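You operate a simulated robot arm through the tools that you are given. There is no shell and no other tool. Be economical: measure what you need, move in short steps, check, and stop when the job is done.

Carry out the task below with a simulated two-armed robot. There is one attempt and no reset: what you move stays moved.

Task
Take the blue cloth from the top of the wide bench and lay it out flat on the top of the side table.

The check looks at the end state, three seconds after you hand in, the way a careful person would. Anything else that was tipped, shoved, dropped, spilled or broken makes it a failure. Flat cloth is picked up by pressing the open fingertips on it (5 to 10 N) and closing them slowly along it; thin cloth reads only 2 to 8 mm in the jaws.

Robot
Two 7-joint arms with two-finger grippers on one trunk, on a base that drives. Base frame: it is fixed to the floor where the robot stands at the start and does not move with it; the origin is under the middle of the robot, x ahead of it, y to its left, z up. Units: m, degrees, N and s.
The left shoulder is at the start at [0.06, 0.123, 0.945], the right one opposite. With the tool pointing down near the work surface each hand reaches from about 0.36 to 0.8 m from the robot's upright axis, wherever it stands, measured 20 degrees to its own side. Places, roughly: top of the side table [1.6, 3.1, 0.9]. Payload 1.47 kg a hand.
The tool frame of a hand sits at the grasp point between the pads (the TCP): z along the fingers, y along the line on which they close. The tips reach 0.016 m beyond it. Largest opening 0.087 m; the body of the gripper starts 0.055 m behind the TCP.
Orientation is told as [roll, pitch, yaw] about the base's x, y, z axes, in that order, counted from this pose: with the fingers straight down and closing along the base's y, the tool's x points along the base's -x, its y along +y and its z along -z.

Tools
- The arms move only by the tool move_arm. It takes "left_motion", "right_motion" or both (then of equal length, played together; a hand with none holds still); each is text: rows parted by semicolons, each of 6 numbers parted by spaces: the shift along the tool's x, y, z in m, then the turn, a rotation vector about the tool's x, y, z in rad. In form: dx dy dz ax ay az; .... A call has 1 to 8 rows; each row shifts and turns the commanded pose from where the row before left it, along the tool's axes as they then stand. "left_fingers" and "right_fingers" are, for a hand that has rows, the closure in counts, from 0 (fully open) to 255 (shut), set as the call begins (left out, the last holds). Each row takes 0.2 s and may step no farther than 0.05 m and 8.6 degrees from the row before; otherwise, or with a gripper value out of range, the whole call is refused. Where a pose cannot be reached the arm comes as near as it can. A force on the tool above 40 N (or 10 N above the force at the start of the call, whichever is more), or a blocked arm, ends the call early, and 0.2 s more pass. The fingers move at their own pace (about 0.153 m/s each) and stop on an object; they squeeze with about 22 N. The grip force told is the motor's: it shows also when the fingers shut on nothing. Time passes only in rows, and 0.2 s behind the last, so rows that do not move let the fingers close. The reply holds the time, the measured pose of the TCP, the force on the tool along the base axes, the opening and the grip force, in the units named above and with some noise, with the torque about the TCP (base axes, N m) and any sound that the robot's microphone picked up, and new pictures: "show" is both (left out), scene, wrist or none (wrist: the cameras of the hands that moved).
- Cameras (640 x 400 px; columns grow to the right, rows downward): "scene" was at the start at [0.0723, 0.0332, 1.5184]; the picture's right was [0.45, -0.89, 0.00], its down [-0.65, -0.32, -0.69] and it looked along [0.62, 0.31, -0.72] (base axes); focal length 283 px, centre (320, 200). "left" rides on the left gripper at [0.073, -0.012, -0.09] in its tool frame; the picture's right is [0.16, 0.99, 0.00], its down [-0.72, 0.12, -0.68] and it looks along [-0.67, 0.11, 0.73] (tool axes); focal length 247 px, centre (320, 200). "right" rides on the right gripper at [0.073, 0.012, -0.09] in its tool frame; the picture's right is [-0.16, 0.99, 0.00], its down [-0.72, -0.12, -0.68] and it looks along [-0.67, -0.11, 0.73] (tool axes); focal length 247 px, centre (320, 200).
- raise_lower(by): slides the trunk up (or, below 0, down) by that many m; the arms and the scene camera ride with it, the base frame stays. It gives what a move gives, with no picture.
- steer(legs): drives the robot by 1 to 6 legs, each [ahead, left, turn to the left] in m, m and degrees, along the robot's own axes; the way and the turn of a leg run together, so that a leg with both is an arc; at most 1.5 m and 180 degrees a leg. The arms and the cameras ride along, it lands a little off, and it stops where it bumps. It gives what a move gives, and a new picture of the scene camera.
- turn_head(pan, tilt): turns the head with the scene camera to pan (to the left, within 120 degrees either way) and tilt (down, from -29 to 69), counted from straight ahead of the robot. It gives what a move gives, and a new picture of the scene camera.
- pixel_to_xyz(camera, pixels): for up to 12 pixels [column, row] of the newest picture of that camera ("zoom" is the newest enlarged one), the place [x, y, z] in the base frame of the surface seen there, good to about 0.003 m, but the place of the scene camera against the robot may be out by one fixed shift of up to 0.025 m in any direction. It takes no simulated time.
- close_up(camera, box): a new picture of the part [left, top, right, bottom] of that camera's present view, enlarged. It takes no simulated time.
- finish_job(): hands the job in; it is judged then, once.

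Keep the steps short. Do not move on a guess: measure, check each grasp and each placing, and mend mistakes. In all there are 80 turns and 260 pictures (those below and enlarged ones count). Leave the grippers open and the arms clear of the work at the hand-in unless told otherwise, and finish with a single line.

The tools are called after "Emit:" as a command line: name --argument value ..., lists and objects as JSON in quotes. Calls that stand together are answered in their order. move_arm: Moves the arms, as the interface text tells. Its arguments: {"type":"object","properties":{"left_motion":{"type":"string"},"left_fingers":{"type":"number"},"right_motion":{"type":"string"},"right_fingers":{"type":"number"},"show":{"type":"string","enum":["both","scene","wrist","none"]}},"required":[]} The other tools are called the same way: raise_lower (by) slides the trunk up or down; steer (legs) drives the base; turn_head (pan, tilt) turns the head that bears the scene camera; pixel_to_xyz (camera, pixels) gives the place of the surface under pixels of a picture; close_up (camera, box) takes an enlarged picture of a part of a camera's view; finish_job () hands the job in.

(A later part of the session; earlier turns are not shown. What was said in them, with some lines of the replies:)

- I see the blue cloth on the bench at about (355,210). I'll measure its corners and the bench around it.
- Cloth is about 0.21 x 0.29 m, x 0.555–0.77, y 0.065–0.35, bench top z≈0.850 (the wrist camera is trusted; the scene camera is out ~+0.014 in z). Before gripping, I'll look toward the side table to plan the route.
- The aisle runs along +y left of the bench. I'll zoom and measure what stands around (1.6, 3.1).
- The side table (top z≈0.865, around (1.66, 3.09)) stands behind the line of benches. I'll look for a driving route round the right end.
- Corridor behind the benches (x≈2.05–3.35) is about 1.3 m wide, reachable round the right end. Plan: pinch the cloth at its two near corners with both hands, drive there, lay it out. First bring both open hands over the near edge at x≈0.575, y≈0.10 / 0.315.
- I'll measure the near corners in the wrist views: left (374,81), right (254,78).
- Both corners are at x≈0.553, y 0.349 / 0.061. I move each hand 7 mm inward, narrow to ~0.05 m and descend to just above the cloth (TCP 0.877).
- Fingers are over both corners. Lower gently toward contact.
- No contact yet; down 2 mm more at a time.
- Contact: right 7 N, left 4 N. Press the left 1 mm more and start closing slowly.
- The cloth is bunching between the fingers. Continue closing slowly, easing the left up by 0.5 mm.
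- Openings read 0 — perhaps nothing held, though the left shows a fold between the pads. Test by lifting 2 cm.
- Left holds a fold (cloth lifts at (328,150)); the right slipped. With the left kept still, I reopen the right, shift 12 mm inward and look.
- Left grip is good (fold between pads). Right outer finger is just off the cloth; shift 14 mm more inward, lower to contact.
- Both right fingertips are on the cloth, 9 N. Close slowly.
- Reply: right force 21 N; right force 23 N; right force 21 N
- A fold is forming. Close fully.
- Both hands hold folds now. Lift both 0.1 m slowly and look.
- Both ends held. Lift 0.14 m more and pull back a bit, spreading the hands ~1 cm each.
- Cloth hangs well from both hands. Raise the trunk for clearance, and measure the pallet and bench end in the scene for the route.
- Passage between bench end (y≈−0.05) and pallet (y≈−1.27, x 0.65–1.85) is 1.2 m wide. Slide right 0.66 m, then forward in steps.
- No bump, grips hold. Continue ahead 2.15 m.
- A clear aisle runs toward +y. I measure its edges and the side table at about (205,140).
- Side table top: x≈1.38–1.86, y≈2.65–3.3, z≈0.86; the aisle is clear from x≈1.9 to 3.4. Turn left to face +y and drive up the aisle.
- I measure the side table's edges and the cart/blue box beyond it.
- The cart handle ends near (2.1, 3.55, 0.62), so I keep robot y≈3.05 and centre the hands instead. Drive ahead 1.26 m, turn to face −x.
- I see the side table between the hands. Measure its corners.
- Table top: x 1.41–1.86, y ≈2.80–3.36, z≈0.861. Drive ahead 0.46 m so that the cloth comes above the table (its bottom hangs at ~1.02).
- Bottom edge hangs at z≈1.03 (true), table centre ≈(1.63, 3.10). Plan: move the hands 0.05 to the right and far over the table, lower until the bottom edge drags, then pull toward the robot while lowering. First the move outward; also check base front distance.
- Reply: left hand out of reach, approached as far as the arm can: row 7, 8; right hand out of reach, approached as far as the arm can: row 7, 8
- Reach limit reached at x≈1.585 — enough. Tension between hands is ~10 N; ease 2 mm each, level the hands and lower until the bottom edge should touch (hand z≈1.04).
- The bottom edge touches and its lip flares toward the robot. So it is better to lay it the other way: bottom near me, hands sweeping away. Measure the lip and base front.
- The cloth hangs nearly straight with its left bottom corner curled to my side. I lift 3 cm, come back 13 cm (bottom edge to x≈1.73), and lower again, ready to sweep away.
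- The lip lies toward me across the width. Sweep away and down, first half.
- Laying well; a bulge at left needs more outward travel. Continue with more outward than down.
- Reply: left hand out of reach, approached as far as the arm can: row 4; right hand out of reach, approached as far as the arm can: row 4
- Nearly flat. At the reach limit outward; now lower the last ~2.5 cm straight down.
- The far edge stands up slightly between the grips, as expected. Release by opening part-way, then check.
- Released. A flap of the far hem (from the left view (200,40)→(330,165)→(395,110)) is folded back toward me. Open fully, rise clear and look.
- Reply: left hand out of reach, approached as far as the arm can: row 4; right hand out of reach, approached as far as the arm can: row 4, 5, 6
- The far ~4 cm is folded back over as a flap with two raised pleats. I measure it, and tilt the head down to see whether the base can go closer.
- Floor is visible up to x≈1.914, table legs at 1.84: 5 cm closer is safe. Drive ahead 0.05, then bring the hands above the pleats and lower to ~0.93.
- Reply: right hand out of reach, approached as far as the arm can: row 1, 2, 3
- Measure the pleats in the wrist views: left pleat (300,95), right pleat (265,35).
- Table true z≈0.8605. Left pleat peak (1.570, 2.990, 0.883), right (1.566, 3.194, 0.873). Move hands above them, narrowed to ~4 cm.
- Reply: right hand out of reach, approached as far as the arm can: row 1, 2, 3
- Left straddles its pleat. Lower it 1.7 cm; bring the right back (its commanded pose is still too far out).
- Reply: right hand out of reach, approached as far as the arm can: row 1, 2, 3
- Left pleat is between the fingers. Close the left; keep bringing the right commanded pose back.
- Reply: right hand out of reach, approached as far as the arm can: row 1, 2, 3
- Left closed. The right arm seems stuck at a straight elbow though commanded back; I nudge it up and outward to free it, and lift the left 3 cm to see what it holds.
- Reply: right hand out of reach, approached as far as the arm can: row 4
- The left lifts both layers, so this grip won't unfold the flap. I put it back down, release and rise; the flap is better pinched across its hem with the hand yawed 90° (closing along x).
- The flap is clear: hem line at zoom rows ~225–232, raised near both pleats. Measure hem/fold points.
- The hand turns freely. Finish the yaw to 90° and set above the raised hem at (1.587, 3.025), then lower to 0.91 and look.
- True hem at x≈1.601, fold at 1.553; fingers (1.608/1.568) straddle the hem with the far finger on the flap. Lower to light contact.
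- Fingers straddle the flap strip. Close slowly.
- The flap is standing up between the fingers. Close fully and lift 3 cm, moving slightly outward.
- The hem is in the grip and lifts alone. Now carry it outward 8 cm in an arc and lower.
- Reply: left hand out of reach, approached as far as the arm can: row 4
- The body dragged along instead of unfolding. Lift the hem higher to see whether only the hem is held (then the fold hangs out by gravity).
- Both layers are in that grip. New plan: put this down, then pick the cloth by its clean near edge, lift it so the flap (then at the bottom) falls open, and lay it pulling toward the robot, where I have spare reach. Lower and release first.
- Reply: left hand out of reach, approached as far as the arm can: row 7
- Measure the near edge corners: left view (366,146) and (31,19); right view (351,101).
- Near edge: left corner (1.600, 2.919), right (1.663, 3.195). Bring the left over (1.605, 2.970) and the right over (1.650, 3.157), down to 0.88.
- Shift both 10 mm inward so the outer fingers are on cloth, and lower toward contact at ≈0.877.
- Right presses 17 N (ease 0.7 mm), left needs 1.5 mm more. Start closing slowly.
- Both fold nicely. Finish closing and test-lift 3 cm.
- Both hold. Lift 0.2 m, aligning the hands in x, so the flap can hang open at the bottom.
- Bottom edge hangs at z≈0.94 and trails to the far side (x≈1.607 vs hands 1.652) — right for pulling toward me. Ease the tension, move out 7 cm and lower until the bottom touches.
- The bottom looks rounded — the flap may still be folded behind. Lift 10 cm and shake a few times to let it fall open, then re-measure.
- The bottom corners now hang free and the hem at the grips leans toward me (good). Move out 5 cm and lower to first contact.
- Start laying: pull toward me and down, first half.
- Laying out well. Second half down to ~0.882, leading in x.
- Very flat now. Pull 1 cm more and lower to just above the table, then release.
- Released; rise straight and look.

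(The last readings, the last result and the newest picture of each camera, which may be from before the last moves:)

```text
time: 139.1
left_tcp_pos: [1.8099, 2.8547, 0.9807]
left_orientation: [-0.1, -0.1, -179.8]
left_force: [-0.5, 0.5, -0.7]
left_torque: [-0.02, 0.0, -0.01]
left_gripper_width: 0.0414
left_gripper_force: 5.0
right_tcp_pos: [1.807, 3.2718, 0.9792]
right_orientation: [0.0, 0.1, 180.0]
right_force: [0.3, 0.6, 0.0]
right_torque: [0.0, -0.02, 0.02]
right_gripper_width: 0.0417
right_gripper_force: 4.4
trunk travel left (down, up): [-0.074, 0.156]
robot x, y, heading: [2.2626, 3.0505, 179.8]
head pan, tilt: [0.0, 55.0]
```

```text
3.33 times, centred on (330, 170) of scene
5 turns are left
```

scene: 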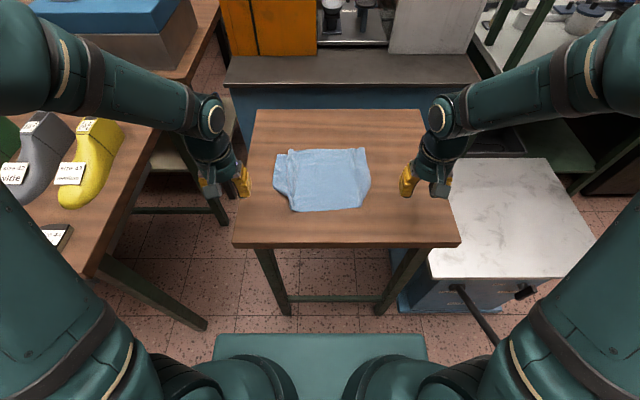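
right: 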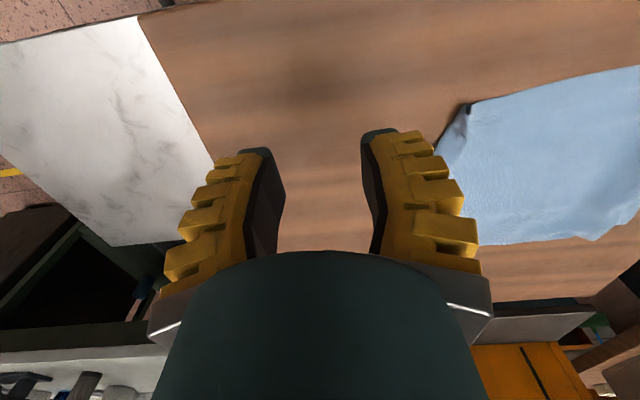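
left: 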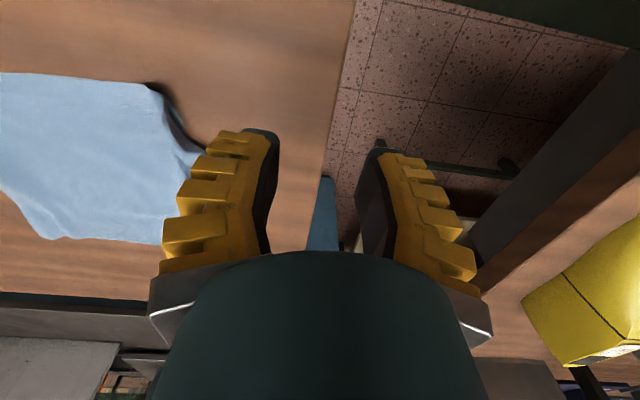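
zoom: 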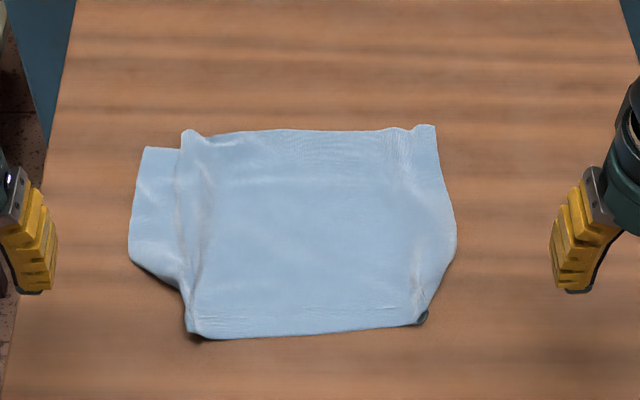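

Five turns left. The cloth is laid out mostly flat; a pleat remains on the left and the near corners are slightly tucked. I measure to plan one gentle outward smoothing stroke with both hands, and close the fingers meanwhile.

Emit:
pixel_to_xyz --camera "zoom" --pixels '[[145, 150], [435, 127], [132, 250], [190, 325], [425, 312], [455, 240], [155, 205], [183, 200], [215, 200], [430, 210], [395, 215], [310, 230]]'

Emit:
move_arm --left_motion "0 0 0 0 0 0; 0 0 0 0 0 0; 0 0 0 0 0 0" --right_motion "0 0 0 0 0 0; 0 0 0 0 0 0; 0 0 0 0 0 0" --left_fingers 255 --right_fingers 255 --show "wrist"

Emit:
close_up --camera "scene" --box '[265, 140, 380, 220]'

```text
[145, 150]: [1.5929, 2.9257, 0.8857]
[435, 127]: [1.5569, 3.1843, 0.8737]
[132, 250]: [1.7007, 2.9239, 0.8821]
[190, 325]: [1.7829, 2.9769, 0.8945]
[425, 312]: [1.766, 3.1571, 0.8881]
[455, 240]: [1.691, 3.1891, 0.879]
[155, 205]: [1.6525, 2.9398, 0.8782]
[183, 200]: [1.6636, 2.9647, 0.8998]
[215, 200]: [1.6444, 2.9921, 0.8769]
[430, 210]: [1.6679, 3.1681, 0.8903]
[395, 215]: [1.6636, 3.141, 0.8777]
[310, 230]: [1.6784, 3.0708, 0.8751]
```

```text
time: 139.9
left_tcp_pos: [1.8096, 2.8563, 0.9809]
left_orientation: [0.0, -0.1, -179.9]
left_force: [-1.0, 0.1, 0.8]
left_torque: [0.0, 0.06, 0.02]
left_gripper_width: 0.0
left_gripper_force: 21.6
right_tcp_pos: [1.8086, 3.2722, 0.9801]
right_orientation: [-0.1, 0.1, 179.9]
right_force: [0.3, -0.2, 0.1]
right_torque: [-0.02, 0.01, 0.0]
right_gripper_width: 0.0
right_gripper_force: 21.8
trunk travel left (down, up): [-0.074, 0.156]
robot x, y, heading: [2.2619, 3.0527, 179.9]
head pan, tilt: [0.0, 55.0]
```

right: 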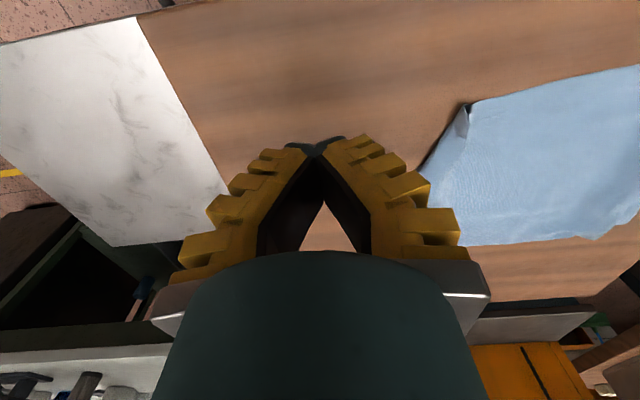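
left: 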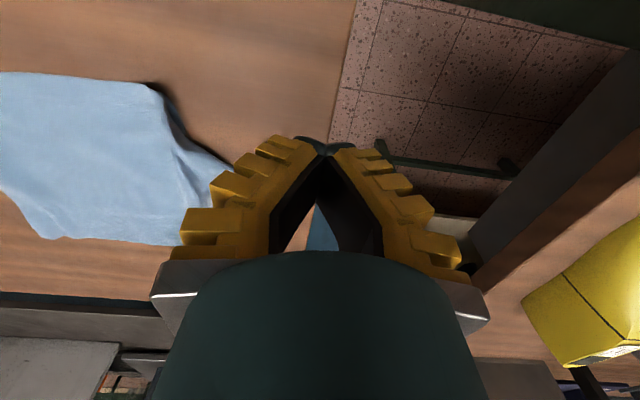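

```text
5.00 times, centred on (322, 180) of scene
4 turns are left
```

zoom: 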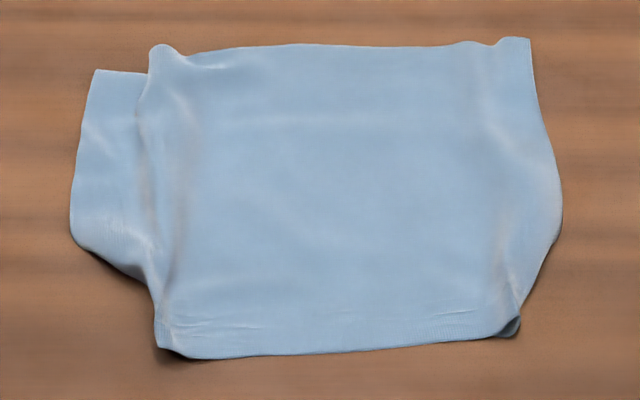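

Ridges: left y≈2.965 (2.5 cm high), right y≈3.168 (1.5 cm). Press closed fingertips just outside each ridge at x≈1.66 and read the force.

Emit:
move_arm --left_motion "-0.0375 -0.0205 0 0 0 0; -0.0375 -0.0205 0 0 0 0; -0.0375 -0.0205 0 0 0 0; -0.0375 -0.0205 0 0 0 0; 0 0 0.035 0 0 0; 0 0 0.035 0 0 0; 0 0 0.025 0 0 0; 0 0 0.006 0 0 0" --right_motion "-0.036 0.0235 0 0 0 0; -0.036 0.0235 0 0 0 0; -0.036 0.0235 0 0 0 0; -0.036 0.0235 0 0 0 0; 0 0 0.035 0 0 0; 0 0 0.035 0 0 0; 0 0 0.025 0 0 0; 0 0 0.006 0 0 0" --show "none"

Emit:
move_arm --left_motion "0 0 0.0025 0 0 0; 0 0 0.001 0 0 0; 0 0 0 0 0 0" --right_motion "0 0 0.0025 0 0 0; 0 0 0.001 0 0 0; 0 0 0 0 0 0" --show "scene"

Emit:
close_up --camera "scene" --box '[240, 110, 420, 230]'

```text
time: 141.7
left_tcp_pos: [1.6579, 2.9397, 0.8769]
left_orientation: [0.0, 0.1, -179.9]
left_force: [-0.6, 0.2, 0.1]
left_torque: [0.02, -0.02, -0.03]
left_gripper_width: 0.0001
left_gripper_force: 22.1
right_tcp_pos: [1.6628, 3.1796, 0.8783]
right_orientation: [0.1, 0.1, 179.8]
right_force: [0.2, -0.1, 0.2]
right_torque: [-0.01, -0.02, 0.02]
right_gripper_width: 0.0
right_gripper_force: 22.5
trunk travel left (down, up): [-0.074, 0.156]
robot x, y, heading: [2.264, 3.052, 179.9]
head pan, tilt: [0.0, 55.0]
```

```text
time: 142.5
left_tcp_pos: [1.6588, 2.9396, 0.876]
left_orientation: [0.0, -0.1, -179.9]
left_force: [-0.2, 0.5, 2.1]
left_torque: [-0.03, 0.04, -0.01]
left_gripper_width: 0.0001
left_gripper_force: 21.8
right_tcp_pos: [1.664, 3.1791, 0.8745]
right_orientation: [0.1, 0.1, 179.9]
right_force: [-0.2, 0.8, 5.7]
right_torque: [0.03, -0.04, 0.03]
right_gripper_width: 0.0
right_gripper_force: 22.1
trunk travel left (down, up): [-0.074, 0.156]
robot x, y, heading: [2.2647, 3.0508, 179.8]
head pan, tilt: [0.0, 55.0]
```

scene: 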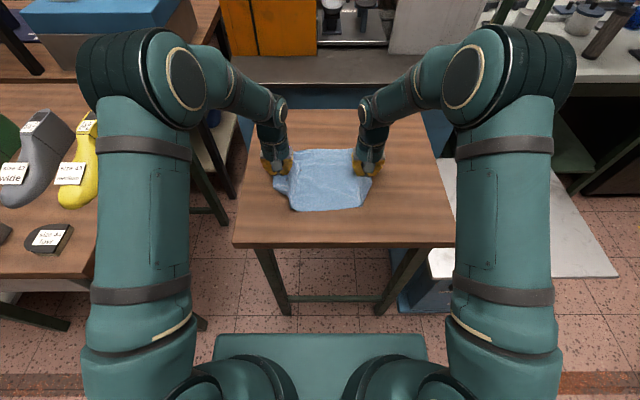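

```text
3.33 times, centred on (330, 170) of scene
3 turns are left
```

zoom: 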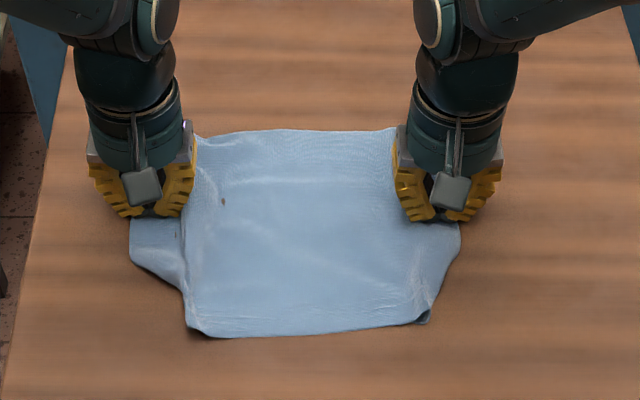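

Light contact (2 and 6 N). Press slightly more and draw both hands outward 2.5 cm, lift, spread and look.

Emit:
move_arm --left_motion "0 0 0.0008 0 0 0; 0 0.006 0 0 0 0; 0 0.007 0 0 0 0; 0 0.007 0 0 0 0; 0 0.006 0 0 0 0; 0 0 0 0 0 0" --right_motion "0 0 0.0003 0 0 0; 0 -0.005 0 0 0 0; 0 -0.006 0 0 0 0; 0 -0.006 0 0 0 0; 0 -0.005 0 0 0 0; 0 0 0 0 0 0" --show "none"

Emit:
move_arm --left_motion "0 0 -0.02 0 0 0; 0 0 -0.04 0 0 0; 0 0.03 -0.03 0 0 0; 0 0.03 0 0 0 0" --right_motion "0 0 -0.02 0 0 0; 0 0 -0.04 0 0 0; 0 -0.03 -0.03 0 0 0; 0 -0.03 0 0 0 0" --show "none"

Emit:
close_up --camera "scene" --box '[250, 110, 400, 220]'

Emit:
pixel_to_xyz --camera "zoom" --pixels '[[150, 300], [130, 260], [180, 390], [470, 370], [500, 260], [460, 300], [200, 300], [170, 250], [320, 260]]'

```text
time: 143.9
left_tcp_pos: [1.6568, 2.9131, 0.8755]
left_orientation: [0.0, -0.1, -179.9]
left_force: [0.3, 5.0, 6.6]
left_torque: [0.01, 0.01, -0.01]
left_gripper_width: 0.0
left_gripper_force: 21.8
right_tcp_pos: [1.6639, 3.2007, 0.8755]
right_orientation: [0.1, 0.2, 179.9]
right_force: [0.5, -3.5, 5.7]
right_torque: [-0.03, 0.05, 0.0]
right_gripper_width: 0.0
right_gripper_force: 22.2
trunk travel left (down, up): [-0.074, 0.156]
robot x, y, heading: [2.2631, 3.051, 179.6]
head pan, tilt: [0.0, 55.0]
```

```text
time: 144.9
left_tcp_pos: [1.6585, 2.8531, 0.9655]
left_orientation: [0.0, 0.0, -179.8]
left_force: [0.5, 0.1, 0.2]
left_torque: [0.02, 0.0, 0.01]
left_gripper_width: 0.0
left_gripper_force: 22.0
right_tcp_pos: [1.6624, 3.2598, 0.9652]
right_orientation: [0.0, 0.2, 179.9]
right_force: [0.2, 0.5, -0.2]
right_torque: [-0.02, 0.02, 0.0]
right_gripper_width: 0.0001
right_gripper_force: 21.9
trunk travel left (down, up): [-0.074, 0.156]
robot x, y, heading: [2.2633, 3.048, 179.6]
head pan, tilt: [0.0, 55.0]
```

```text
3.64 times, centred on (325, 165) of scene
```

zoom: 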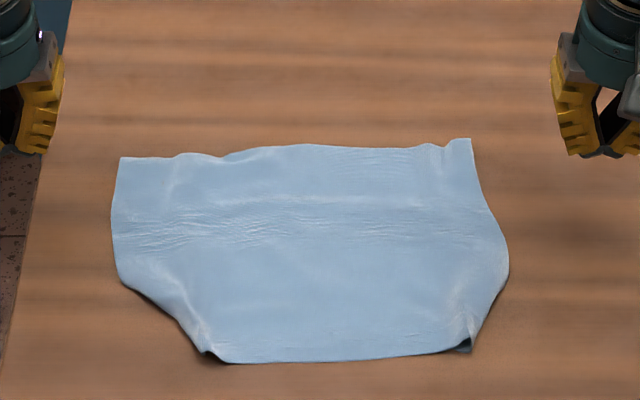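

```text
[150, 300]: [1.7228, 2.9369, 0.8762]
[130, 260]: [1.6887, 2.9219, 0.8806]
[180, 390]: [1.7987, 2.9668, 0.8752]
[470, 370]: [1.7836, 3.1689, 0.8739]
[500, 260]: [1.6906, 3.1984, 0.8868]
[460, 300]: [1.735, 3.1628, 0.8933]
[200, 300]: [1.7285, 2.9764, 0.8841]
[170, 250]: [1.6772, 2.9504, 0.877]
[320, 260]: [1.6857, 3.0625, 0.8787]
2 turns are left
```

The ridges are gone; only the near corners are slightly turned. One last light stroke outward at both near corners, then lift, open the grippers and retract clear.

Emit:
move_arm --left_motion "0.021 -0.029 0 0 0 0; 0.021 -0.029 0 0 0 0; 0.021 -0.029 0 0 0 0; 0.021 -0.028 0 0 0 0; 0 0 0.035 0 0 0; 0 0 0.03 0 0 0; 0 0 0.02 0 0 0; 0 0 0.0045 0 0 0" --right_motion "0.019 0.025 0 0 0 0; 0.019 0.025 0 0 0 0; 0.019 0.025 0 0 0 0; 0.019 0.025 0 0 0 0; 0 0 0.035 0 0 0; 0 0 0.03 0 0 0; 0 0 0.02 0 0 0; 0 0 0.0045 0 0 0" --show "none"

Emit:
move_arm --left_motion "0 0.005 0 0 0 0; 0.001 0.006 0 0 0 0; 0.001 0.006 0 0 0 0; 0.001 0.006 0 0 0 0; 0 0 -0.02 0 0 0; 0 0 -0.04 0 0 0; 0 0 -0.04 0 0 0; 0 0.02 -0.03 0 0 0" --right_motion "0 -0.005 0 0 0 0; 0.001 -0.006 0 0 0 0; 0.001 -0.006 0 0 0 0; 0.001 -0.006 0 0 0 0; 0 0 -0.02 0 0 0; 0 0 -0.04 0 0 0; 0 0 -0.04 0 0 0; 0 -0.02 -0.03 0 0 0" --show "none"

Emit:
move_arm --left_motion "0.03 0.03 -0.01 0 0 0; 0.03 0.03 0 0 0 0; 0.02 0.03 0 0 0 0; 0 0 0 0 0 0" --right_motion "0.03 -0.03 -0.01 0 0 0; 0.03 -0.03 0 0 0 0; 0.02 -0.03 0 0 0 0; 0 0 0 0 0 0" --left_fingers 0 --right_fingers 0 --show "none"

Emit:
close_up --camera "scene" --box '[250, 110, 400, 220]'

```text
time: 146.7
left_tcp_pos: [1.7421, 2.9682, 0.8761]
left_orientation: [0.0, -0.1, -179.9]
left_force: [-0.1, 1.3, 3.6]
left_torque: [0.01, -0.06, 0.01]
left_gripper_width: 0.0
left_gripper_force: 21.8
right_tcp_pos: [1.7399, 3.1596, 0.8752]
right_orientation: [0.1, 0.2, 179.7]
right_force: [0.1, 0.5, 5.7]
right_torque: [0.0, -0.03, -0.01]
right_gripper_width: 0.0
right_gripper_force: 20.9
trunk travel left (down, up): [-0.074, 0.156]
robot x, y, heading: [2.2651, 3.0519, 179.8]
head pan, tilt: [0.0, 55.0]
```

```text
time: 148.5
left_tcp_pos: [1.7432, 2.9216, 1.006]
left_orientation: [0.1, -0.1, -179.7]
left_force: [-0.3, 0.3, 0.0]
left_torque: [-0.03, 0.02, -0.01]
left_gripper_width: 0.0
left_gripper_force: 22.2
right_tcp_pos: [1.7413, 3.2028, 1.0032]
right_orientation: [0.1, 0.1, 179.8]
right_force: [-0.4, -0.4, -1.4]
right_torque: [0.02, 0.02, -0.01]
right_gripper_width: 0.0001
right_gripper_force: 22.6
trunk travel left (down, up): [-0.074, 0.156]
robot x, y, heading: [2.2583, 3.0526, 179.7]
head pan, tilt: [0.0, 55.0]
```

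```text
time: 149.5
left_tcp_pos: [1.8223, 2.8314, 1.0137]
left_orientation: [0.1, 0.1, -179.9]
left_force: [-0.3, -0.2, 0.5]
left_torque: [0.01, -0.02, 0.0]
left_gripper_width: 0.0869
left_gripper_force: 0.1
right_tcp_pos: [1.8228, 3.2904, 1.0126]
right_orientation: [0.0, 0.3, 179.9]
right_force: [-0.6, 1.0, 0.1]
right_torque: [-0.02, -0.02, -0.01]
right_gripper_width: 0.087
right_gripper_force: 0.1
trunk travel left (down, up): [-0.074, 0.156]
robot x, y, heading: [2.2599, 3.0519, 179.7]
head pan, tilt: [0.0, 55.0]
```

```text
3.64 times, centred on (325, 165) of scene
1 turns are left
```

zoom: 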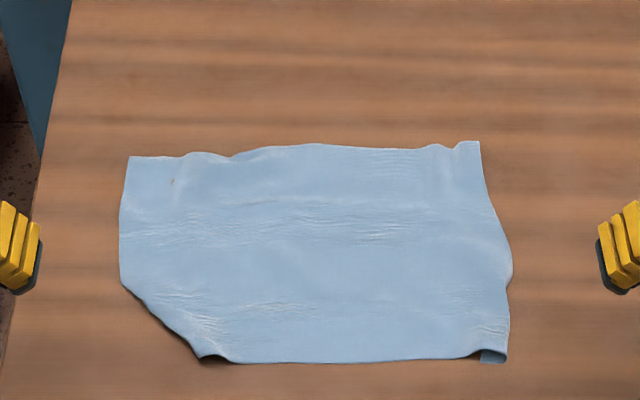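

The cloth lies flat on the side table apart from its near corners: the left one is still folded under and the right one is slightly turned. The grippers are open and the arms are clear, and this is my last turn, so I hand in now.

Emit:
finish_job

```text
The job is handed in.
```

The blue cloth is on the side table and mostly flat, but its near-left corner is still folded under and its near-right corner is slightly turned; the job is handed in.
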